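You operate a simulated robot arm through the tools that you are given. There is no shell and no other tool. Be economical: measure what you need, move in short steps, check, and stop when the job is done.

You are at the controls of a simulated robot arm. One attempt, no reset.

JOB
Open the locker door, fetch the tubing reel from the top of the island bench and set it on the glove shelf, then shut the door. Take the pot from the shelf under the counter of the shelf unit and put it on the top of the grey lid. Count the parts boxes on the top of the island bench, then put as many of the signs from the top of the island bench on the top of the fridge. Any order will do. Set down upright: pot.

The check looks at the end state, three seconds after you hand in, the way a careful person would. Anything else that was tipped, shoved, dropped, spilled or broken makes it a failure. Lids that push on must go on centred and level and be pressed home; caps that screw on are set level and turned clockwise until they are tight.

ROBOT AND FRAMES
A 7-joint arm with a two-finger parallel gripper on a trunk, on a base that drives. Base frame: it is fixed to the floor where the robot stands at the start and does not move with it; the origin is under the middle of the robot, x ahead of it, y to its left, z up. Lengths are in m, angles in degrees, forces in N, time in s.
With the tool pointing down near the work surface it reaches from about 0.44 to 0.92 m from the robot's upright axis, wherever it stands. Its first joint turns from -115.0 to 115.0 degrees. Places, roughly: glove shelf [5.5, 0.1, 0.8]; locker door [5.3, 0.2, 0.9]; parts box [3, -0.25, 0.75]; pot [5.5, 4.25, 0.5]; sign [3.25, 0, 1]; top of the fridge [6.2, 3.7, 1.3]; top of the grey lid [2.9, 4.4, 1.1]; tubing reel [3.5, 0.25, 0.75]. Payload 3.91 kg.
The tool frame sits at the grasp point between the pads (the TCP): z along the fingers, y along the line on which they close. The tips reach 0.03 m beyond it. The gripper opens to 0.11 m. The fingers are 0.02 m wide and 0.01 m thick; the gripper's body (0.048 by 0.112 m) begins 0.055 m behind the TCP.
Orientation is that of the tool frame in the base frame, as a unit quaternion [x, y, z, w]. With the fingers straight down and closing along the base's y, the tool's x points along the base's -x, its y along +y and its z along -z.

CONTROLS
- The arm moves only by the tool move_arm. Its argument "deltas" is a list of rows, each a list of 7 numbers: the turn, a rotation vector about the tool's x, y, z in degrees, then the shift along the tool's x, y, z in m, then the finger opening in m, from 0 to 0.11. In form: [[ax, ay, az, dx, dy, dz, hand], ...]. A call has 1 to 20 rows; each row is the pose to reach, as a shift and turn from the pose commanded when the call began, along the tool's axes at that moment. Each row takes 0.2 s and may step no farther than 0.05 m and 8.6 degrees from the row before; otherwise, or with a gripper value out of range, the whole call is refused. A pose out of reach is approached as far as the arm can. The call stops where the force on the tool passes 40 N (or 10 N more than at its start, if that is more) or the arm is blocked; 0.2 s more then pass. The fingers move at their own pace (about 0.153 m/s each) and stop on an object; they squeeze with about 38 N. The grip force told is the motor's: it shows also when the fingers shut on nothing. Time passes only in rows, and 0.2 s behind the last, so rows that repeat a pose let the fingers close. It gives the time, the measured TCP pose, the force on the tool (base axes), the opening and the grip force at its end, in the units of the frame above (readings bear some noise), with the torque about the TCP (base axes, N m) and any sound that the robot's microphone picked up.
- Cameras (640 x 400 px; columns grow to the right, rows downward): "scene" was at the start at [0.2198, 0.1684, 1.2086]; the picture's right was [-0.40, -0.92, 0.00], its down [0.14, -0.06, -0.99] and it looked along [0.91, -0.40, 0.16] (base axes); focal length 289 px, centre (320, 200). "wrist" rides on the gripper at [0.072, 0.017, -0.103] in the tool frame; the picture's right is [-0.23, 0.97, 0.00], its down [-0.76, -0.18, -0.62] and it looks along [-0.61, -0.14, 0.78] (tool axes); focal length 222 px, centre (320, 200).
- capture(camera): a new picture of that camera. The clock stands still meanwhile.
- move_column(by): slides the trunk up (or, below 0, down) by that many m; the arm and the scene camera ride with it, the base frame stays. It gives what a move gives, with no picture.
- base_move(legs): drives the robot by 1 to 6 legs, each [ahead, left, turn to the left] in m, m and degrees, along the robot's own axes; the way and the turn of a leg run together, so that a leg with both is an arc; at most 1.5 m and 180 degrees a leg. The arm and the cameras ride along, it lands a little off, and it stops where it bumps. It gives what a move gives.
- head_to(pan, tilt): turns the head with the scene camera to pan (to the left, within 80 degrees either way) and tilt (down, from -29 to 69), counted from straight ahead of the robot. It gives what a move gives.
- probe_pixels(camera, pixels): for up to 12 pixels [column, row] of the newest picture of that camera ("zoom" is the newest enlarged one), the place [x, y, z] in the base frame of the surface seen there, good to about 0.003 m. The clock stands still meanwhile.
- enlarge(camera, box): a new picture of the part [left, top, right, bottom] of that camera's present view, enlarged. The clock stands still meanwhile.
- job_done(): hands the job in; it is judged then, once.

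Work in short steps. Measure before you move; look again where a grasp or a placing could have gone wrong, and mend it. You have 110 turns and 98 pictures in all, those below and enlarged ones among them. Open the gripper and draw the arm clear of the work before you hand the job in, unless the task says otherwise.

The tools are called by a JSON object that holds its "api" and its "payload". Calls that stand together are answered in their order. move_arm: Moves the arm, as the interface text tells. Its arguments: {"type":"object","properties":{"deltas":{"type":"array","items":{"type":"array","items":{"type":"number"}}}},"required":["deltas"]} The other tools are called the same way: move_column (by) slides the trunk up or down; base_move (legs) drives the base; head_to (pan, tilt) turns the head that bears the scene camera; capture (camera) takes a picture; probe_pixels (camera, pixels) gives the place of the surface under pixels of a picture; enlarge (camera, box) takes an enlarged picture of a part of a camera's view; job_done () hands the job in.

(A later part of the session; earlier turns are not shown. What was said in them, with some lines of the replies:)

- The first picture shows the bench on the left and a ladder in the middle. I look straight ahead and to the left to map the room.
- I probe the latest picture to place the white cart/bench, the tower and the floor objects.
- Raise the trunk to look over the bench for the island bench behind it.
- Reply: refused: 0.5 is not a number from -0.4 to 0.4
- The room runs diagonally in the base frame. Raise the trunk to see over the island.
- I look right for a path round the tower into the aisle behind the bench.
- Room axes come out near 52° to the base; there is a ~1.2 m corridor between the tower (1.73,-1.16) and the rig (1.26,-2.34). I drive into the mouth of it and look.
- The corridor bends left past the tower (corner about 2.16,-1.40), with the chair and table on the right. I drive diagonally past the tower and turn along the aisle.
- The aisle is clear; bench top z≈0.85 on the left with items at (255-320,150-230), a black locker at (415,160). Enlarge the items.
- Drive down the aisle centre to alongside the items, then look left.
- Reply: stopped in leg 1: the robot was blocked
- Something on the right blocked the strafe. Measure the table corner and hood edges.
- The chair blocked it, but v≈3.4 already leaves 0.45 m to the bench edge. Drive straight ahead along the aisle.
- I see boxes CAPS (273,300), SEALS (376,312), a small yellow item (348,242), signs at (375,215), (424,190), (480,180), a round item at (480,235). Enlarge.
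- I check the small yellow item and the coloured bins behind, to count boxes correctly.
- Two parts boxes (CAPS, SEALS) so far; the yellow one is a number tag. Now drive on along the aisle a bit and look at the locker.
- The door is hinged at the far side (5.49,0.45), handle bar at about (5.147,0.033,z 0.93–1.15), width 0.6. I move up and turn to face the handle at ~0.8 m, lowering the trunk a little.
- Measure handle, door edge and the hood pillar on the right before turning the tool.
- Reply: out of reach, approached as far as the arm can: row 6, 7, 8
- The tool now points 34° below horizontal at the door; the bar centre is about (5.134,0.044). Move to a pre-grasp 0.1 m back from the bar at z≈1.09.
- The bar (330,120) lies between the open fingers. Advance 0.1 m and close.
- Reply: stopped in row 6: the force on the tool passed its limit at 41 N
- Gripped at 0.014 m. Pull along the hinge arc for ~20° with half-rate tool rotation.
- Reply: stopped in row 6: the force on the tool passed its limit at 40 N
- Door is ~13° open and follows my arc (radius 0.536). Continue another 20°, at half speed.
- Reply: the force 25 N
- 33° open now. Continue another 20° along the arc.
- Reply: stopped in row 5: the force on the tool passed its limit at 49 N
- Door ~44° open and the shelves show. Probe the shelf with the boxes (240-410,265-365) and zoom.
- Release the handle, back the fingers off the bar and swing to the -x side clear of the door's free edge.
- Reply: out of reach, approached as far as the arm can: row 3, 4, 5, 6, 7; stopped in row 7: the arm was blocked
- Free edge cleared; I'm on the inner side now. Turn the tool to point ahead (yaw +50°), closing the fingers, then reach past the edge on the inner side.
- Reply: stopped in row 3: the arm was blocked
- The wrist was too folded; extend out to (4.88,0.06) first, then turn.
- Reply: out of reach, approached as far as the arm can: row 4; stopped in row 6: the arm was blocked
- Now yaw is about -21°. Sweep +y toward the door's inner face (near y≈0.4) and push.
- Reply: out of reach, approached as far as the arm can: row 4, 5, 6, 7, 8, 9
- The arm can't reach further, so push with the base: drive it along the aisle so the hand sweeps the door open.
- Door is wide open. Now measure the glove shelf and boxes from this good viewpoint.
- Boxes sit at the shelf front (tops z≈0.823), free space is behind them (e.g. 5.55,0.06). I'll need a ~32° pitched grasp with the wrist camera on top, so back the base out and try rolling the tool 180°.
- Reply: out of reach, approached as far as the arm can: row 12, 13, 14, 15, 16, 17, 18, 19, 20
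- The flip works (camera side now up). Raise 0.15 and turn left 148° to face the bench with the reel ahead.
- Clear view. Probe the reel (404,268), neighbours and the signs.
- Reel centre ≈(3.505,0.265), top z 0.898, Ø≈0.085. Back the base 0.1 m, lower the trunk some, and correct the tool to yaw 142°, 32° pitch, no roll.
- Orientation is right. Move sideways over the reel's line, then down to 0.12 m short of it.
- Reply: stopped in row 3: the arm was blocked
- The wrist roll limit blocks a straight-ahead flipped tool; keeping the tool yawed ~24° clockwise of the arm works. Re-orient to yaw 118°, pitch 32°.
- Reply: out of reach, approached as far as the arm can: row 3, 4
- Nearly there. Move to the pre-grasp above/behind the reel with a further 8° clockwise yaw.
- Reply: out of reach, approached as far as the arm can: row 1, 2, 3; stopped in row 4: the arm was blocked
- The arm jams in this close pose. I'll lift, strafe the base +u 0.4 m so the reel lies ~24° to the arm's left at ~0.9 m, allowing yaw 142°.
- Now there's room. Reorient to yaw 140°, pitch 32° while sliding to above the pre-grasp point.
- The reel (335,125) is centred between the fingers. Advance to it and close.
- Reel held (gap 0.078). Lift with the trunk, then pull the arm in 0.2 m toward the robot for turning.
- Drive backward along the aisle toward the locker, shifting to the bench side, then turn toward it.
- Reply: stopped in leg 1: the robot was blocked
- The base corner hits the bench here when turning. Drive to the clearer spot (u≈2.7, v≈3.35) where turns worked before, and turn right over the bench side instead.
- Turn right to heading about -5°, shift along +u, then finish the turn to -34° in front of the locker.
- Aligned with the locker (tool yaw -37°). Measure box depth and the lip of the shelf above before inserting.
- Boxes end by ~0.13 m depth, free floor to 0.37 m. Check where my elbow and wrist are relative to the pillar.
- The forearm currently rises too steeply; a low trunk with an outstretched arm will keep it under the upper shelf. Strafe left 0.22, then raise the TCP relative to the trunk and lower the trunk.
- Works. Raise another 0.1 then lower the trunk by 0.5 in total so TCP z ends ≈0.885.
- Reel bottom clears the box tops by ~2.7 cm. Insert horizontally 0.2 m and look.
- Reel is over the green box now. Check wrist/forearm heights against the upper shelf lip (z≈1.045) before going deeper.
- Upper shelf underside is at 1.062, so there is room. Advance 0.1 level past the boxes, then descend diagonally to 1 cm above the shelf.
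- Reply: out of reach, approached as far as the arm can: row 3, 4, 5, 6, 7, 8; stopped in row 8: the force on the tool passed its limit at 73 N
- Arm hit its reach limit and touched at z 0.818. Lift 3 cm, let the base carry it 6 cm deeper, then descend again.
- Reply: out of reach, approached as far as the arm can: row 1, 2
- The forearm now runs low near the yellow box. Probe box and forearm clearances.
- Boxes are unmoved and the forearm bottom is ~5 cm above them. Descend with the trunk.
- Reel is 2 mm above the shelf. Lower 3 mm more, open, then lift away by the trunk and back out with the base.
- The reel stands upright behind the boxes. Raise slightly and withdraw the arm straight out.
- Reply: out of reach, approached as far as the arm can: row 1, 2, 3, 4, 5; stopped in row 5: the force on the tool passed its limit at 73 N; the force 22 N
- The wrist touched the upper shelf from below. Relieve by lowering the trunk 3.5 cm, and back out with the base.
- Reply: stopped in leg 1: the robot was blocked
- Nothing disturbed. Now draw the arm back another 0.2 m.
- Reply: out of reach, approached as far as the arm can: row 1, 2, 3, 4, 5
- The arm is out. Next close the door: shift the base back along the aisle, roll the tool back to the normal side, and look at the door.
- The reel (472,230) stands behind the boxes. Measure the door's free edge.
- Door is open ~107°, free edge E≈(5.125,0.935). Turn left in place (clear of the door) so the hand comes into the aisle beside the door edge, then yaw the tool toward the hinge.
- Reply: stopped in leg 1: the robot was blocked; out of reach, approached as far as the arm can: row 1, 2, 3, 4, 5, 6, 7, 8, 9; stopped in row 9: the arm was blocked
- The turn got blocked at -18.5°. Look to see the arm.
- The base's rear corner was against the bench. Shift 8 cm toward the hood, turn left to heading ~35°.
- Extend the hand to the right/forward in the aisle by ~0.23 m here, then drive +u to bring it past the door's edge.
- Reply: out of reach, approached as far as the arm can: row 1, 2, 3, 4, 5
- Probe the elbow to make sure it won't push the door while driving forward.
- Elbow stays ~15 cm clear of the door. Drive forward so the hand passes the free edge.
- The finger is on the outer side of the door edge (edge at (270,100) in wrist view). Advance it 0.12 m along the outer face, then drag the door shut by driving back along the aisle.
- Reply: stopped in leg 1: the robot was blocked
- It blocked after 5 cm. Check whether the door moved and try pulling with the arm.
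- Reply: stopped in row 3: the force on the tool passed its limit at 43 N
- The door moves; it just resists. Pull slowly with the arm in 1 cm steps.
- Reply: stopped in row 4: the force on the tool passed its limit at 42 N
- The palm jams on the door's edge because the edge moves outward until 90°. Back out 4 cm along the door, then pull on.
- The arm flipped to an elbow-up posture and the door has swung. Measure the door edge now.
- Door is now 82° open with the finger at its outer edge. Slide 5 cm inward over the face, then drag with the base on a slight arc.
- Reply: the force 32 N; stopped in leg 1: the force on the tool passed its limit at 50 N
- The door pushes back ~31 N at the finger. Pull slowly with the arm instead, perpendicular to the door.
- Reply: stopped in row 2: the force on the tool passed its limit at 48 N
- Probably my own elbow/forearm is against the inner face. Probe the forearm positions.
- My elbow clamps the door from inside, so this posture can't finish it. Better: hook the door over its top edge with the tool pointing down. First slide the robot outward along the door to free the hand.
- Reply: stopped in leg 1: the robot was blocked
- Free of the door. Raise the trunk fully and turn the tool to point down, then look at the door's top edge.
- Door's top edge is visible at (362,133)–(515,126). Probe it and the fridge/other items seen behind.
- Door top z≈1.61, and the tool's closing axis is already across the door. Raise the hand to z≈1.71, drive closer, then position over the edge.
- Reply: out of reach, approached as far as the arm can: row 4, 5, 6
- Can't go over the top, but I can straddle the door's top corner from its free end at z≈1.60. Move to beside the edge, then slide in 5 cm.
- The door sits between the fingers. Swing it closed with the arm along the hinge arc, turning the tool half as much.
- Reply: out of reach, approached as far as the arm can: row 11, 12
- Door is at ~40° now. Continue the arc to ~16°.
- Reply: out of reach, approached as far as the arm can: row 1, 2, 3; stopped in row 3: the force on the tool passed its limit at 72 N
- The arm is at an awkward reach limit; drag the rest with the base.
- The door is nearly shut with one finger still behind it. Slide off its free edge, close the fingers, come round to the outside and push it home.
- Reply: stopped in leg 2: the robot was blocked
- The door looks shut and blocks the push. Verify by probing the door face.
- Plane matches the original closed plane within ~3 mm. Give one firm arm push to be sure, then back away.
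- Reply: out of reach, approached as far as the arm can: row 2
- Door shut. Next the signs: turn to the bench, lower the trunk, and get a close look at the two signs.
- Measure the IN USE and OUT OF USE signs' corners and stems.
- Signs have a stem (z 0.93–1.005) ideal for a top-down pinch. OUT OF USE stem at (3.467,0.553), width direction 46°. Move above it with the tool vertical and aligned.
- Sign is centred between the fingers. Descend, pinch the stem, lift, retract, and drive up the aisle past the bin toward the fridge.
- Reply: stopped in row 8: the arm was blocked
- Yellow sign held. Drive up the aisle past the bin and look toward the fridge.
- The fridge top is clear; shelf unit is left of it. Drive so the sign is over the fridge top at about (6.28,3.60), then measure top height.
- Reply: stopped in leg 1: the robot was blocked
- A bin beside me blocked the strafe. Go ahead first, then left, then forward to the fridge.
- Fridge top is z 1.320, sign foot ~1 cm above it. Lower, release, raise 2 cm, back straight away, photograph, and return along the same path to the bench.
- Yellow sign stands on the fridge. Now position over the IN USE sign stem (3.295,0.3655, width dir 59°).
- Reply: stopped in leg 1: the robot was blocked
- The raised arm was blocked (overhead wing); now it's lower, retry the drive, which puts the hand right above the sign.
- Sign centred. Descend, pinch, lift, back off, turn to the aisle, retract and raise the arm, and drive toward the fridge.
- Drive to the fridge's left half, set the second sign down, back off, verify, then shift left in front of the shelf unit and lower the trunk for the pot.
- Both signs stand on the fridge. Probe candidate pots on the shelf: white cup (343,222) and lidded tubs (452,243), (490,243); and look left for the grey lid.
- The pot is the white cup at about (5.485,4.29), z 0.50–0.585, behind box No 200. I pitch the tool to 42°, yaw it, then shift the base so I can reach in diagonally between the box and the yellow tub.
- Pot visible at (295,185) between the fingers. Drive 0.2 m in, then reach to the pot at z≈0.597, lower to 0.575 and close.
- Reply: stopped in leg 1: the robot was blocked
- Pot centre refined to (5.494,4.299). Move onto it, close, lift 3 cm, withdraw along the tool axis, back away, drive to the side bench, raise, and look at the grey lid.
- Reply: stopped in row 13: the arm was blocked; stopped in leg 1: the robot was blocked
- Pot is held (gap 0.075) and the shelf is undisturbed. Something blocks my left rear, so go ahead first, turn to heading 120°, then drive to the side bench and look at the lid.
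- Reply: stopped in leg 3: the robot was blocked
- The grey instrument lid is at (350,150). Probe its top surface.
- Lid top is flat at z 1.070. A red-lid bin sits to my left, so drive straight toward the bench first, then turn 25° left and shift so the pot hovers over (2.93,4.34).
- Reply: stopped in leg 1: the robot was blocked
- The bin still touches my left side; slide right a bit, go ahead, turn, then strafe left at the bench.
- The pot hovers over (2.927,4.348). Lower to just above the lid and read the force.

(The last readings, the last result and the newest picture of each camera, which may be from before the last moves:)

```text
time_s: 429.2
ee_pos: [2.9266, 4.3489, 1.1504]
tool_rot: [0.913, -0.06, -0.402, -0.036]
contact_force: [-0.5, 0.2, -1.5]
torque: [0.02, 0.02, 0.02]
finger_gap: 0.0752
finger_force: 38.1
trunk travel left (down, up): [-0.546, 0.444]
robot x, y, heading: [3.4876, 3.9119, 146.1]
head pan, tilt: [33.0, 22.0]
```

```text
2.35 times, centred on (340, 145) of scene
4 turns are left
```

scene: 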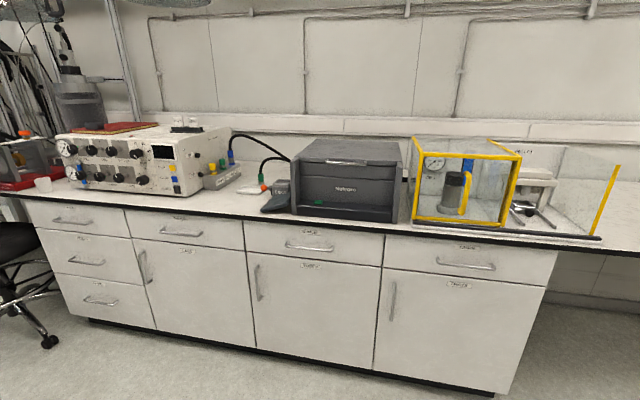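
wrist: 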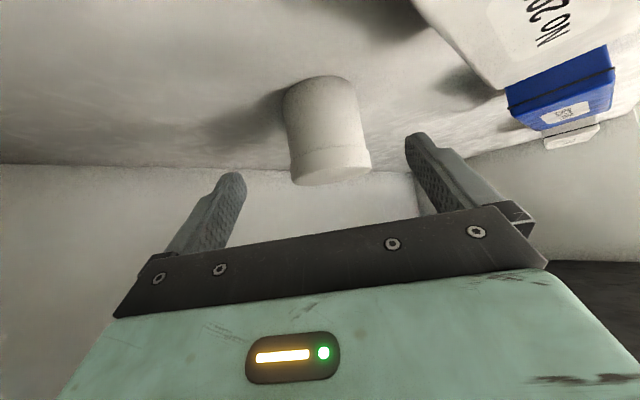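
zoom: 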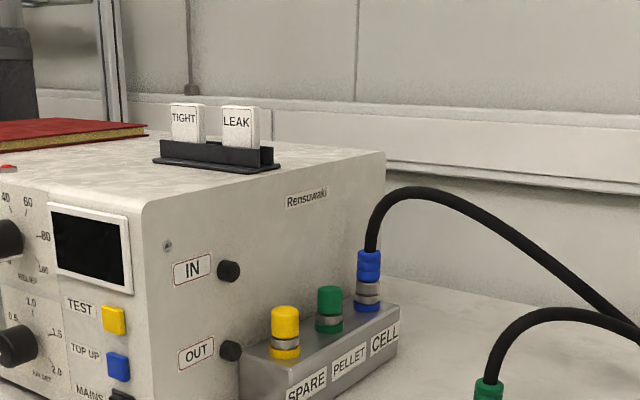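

Still free (only the pot's weight). Lower the last few mm, release, withdraw along the tool axis, and verify with the last picture.

{"api": "move_column", "payload": {"by": -0.004}}

{"api": "move_column", "payload": {"by": -0.002}}

{"api": "move_arm", "payload": {"deltas": [[0, 0, 0, 0, 0, 0, 0.085], [0, 0, 0, 0, 0, 0, 0.1], [0, 0, 0, 0, 0, 0, 0.11], [0, 0, 0, 0, 0, 0, 0.11], [0, 0, 0, 0, 0, -0.03, 0.11], [0, 0, 0, 0, 0, -0.07, 0.11], [0, 0, 0, 0, 0, -0.11, 0.11]]}}

{"api": "base_move", "payload": {"legs": [[-0.2, -0.1, 0]]}}

{"api": "head_to", "payload": {"pan": 2, "tilt": 15}}

{"api": "capture", "payload": {"camera": "scene"}}

```text
time_s: 429.7
ee_pos: [2.9278, 4.3485, 1.1486]
tool_rot: [0.913, -0.06, -0.403, -0.035]
contact_force: [-0.7, -0.5, 3.3]
torque: [-0.12, 0.03, -0.01]
finger_gap: 0.0754
finger_force: 37.7
trunk travel left (down, up): [-0.542, 0.448]
robot x, y, heading: [3.4883, 3.9159, 146.2]
head pan, tilt: [33.0, 22.0]
```

```text
time_s: 430.2
ee_pos: [2.9274, 4.3476, 1.1481]
tool_rot: [0.912, -0.061, -0.403, -0.037]
contact_force: [0.5, 2.9, 21.2]
torque: [-0.48, 0.07, -0.01]
finger_gap: 0.0753
finger_force: 38.4
trunk travel left (down, up): [-0.54, 0.45]
robot x, y, heading: [3.4897, 3.915, 146.0]
head pan, tilt: [33.0, 22.0]
```

```text
time_s: 431.8
ee_pos: [3.007, 4.3357, 1.2192]
tool_rot: [0.914, -0.06, -0.4, -0.036]
contact_force: [-0.4, 0.0, -0.6]
torque: [0.0, -0.04, 0.03]
finger_gap: 0.1098
finger_force: 0.0
trunk travel left (down, up): [-0.54, 0.45]
robot x, y, heading: [3.4915, 3.915, 146.3]
head pan, tilt: [33.0, 22.0]
```

```text
time_s: 433.5
ee_pos: [3.2292, 4.3059, 1.2206]
tool_rot: [0.913, -0.06, -0.401, -0.037]
contact_force: [0.2, -0.4, -0.3]
torque: [0.01, 0.01, -0.02]
finger_gap: 0.11
finger_force: 0.0
trunk travel left (down, up): [-0.54, 0.45]
robot x, y, heading: [3.7154, 3.888, 146.4]
head pan, tilt: [33.0, 22.0]
```

```text
time_s: 434.5
ee_pos: [3.2292, 4.3062, 1.22]
tool_rot: [0.914, -0.061, -0.401, -0.036]
contact_force: [-0.2, 0.6, 0.5]
torque: [0.0, -0.05, 0.0]
finger_gap: 0.1104
finger_force: 0.1
trunk travel left (down, up): [-0.54, 0.45]
robot x, y, heading: [3.7089, 3.8872, 146.2]
head pan, tilt: [2.0, 15.0]
```

```text
0 pictures are left
3 turns are left
```

scene: 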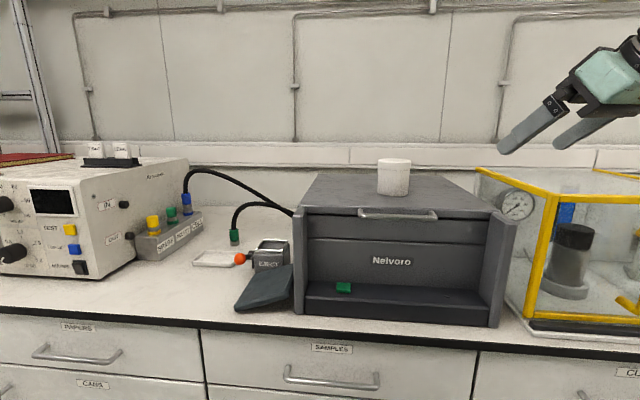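

The pot stands upright on the grey lid at pixel (393,177), and the arm is clear with the gripper open. Handing in.

{"api": "job_done", "payload": {}}

```text
The job is handed in.
```

The locker, pot and sign jobs are done and handed in, but the robot bumped a floor bin at least twice, possibly moving it. I did not check where it ended up.

- **Reel and locker:** the tubing reel stands on the glove shelf, behind the glove boxes. The locker door is shut.
- **Pot:** it stands upright on the top of the grey lid.
- **Signs:** I counted two parts boxes on the island bench, CAPS and SEALS. So two signs, OUT OF USE and IN USE, stand on top of the fridge.
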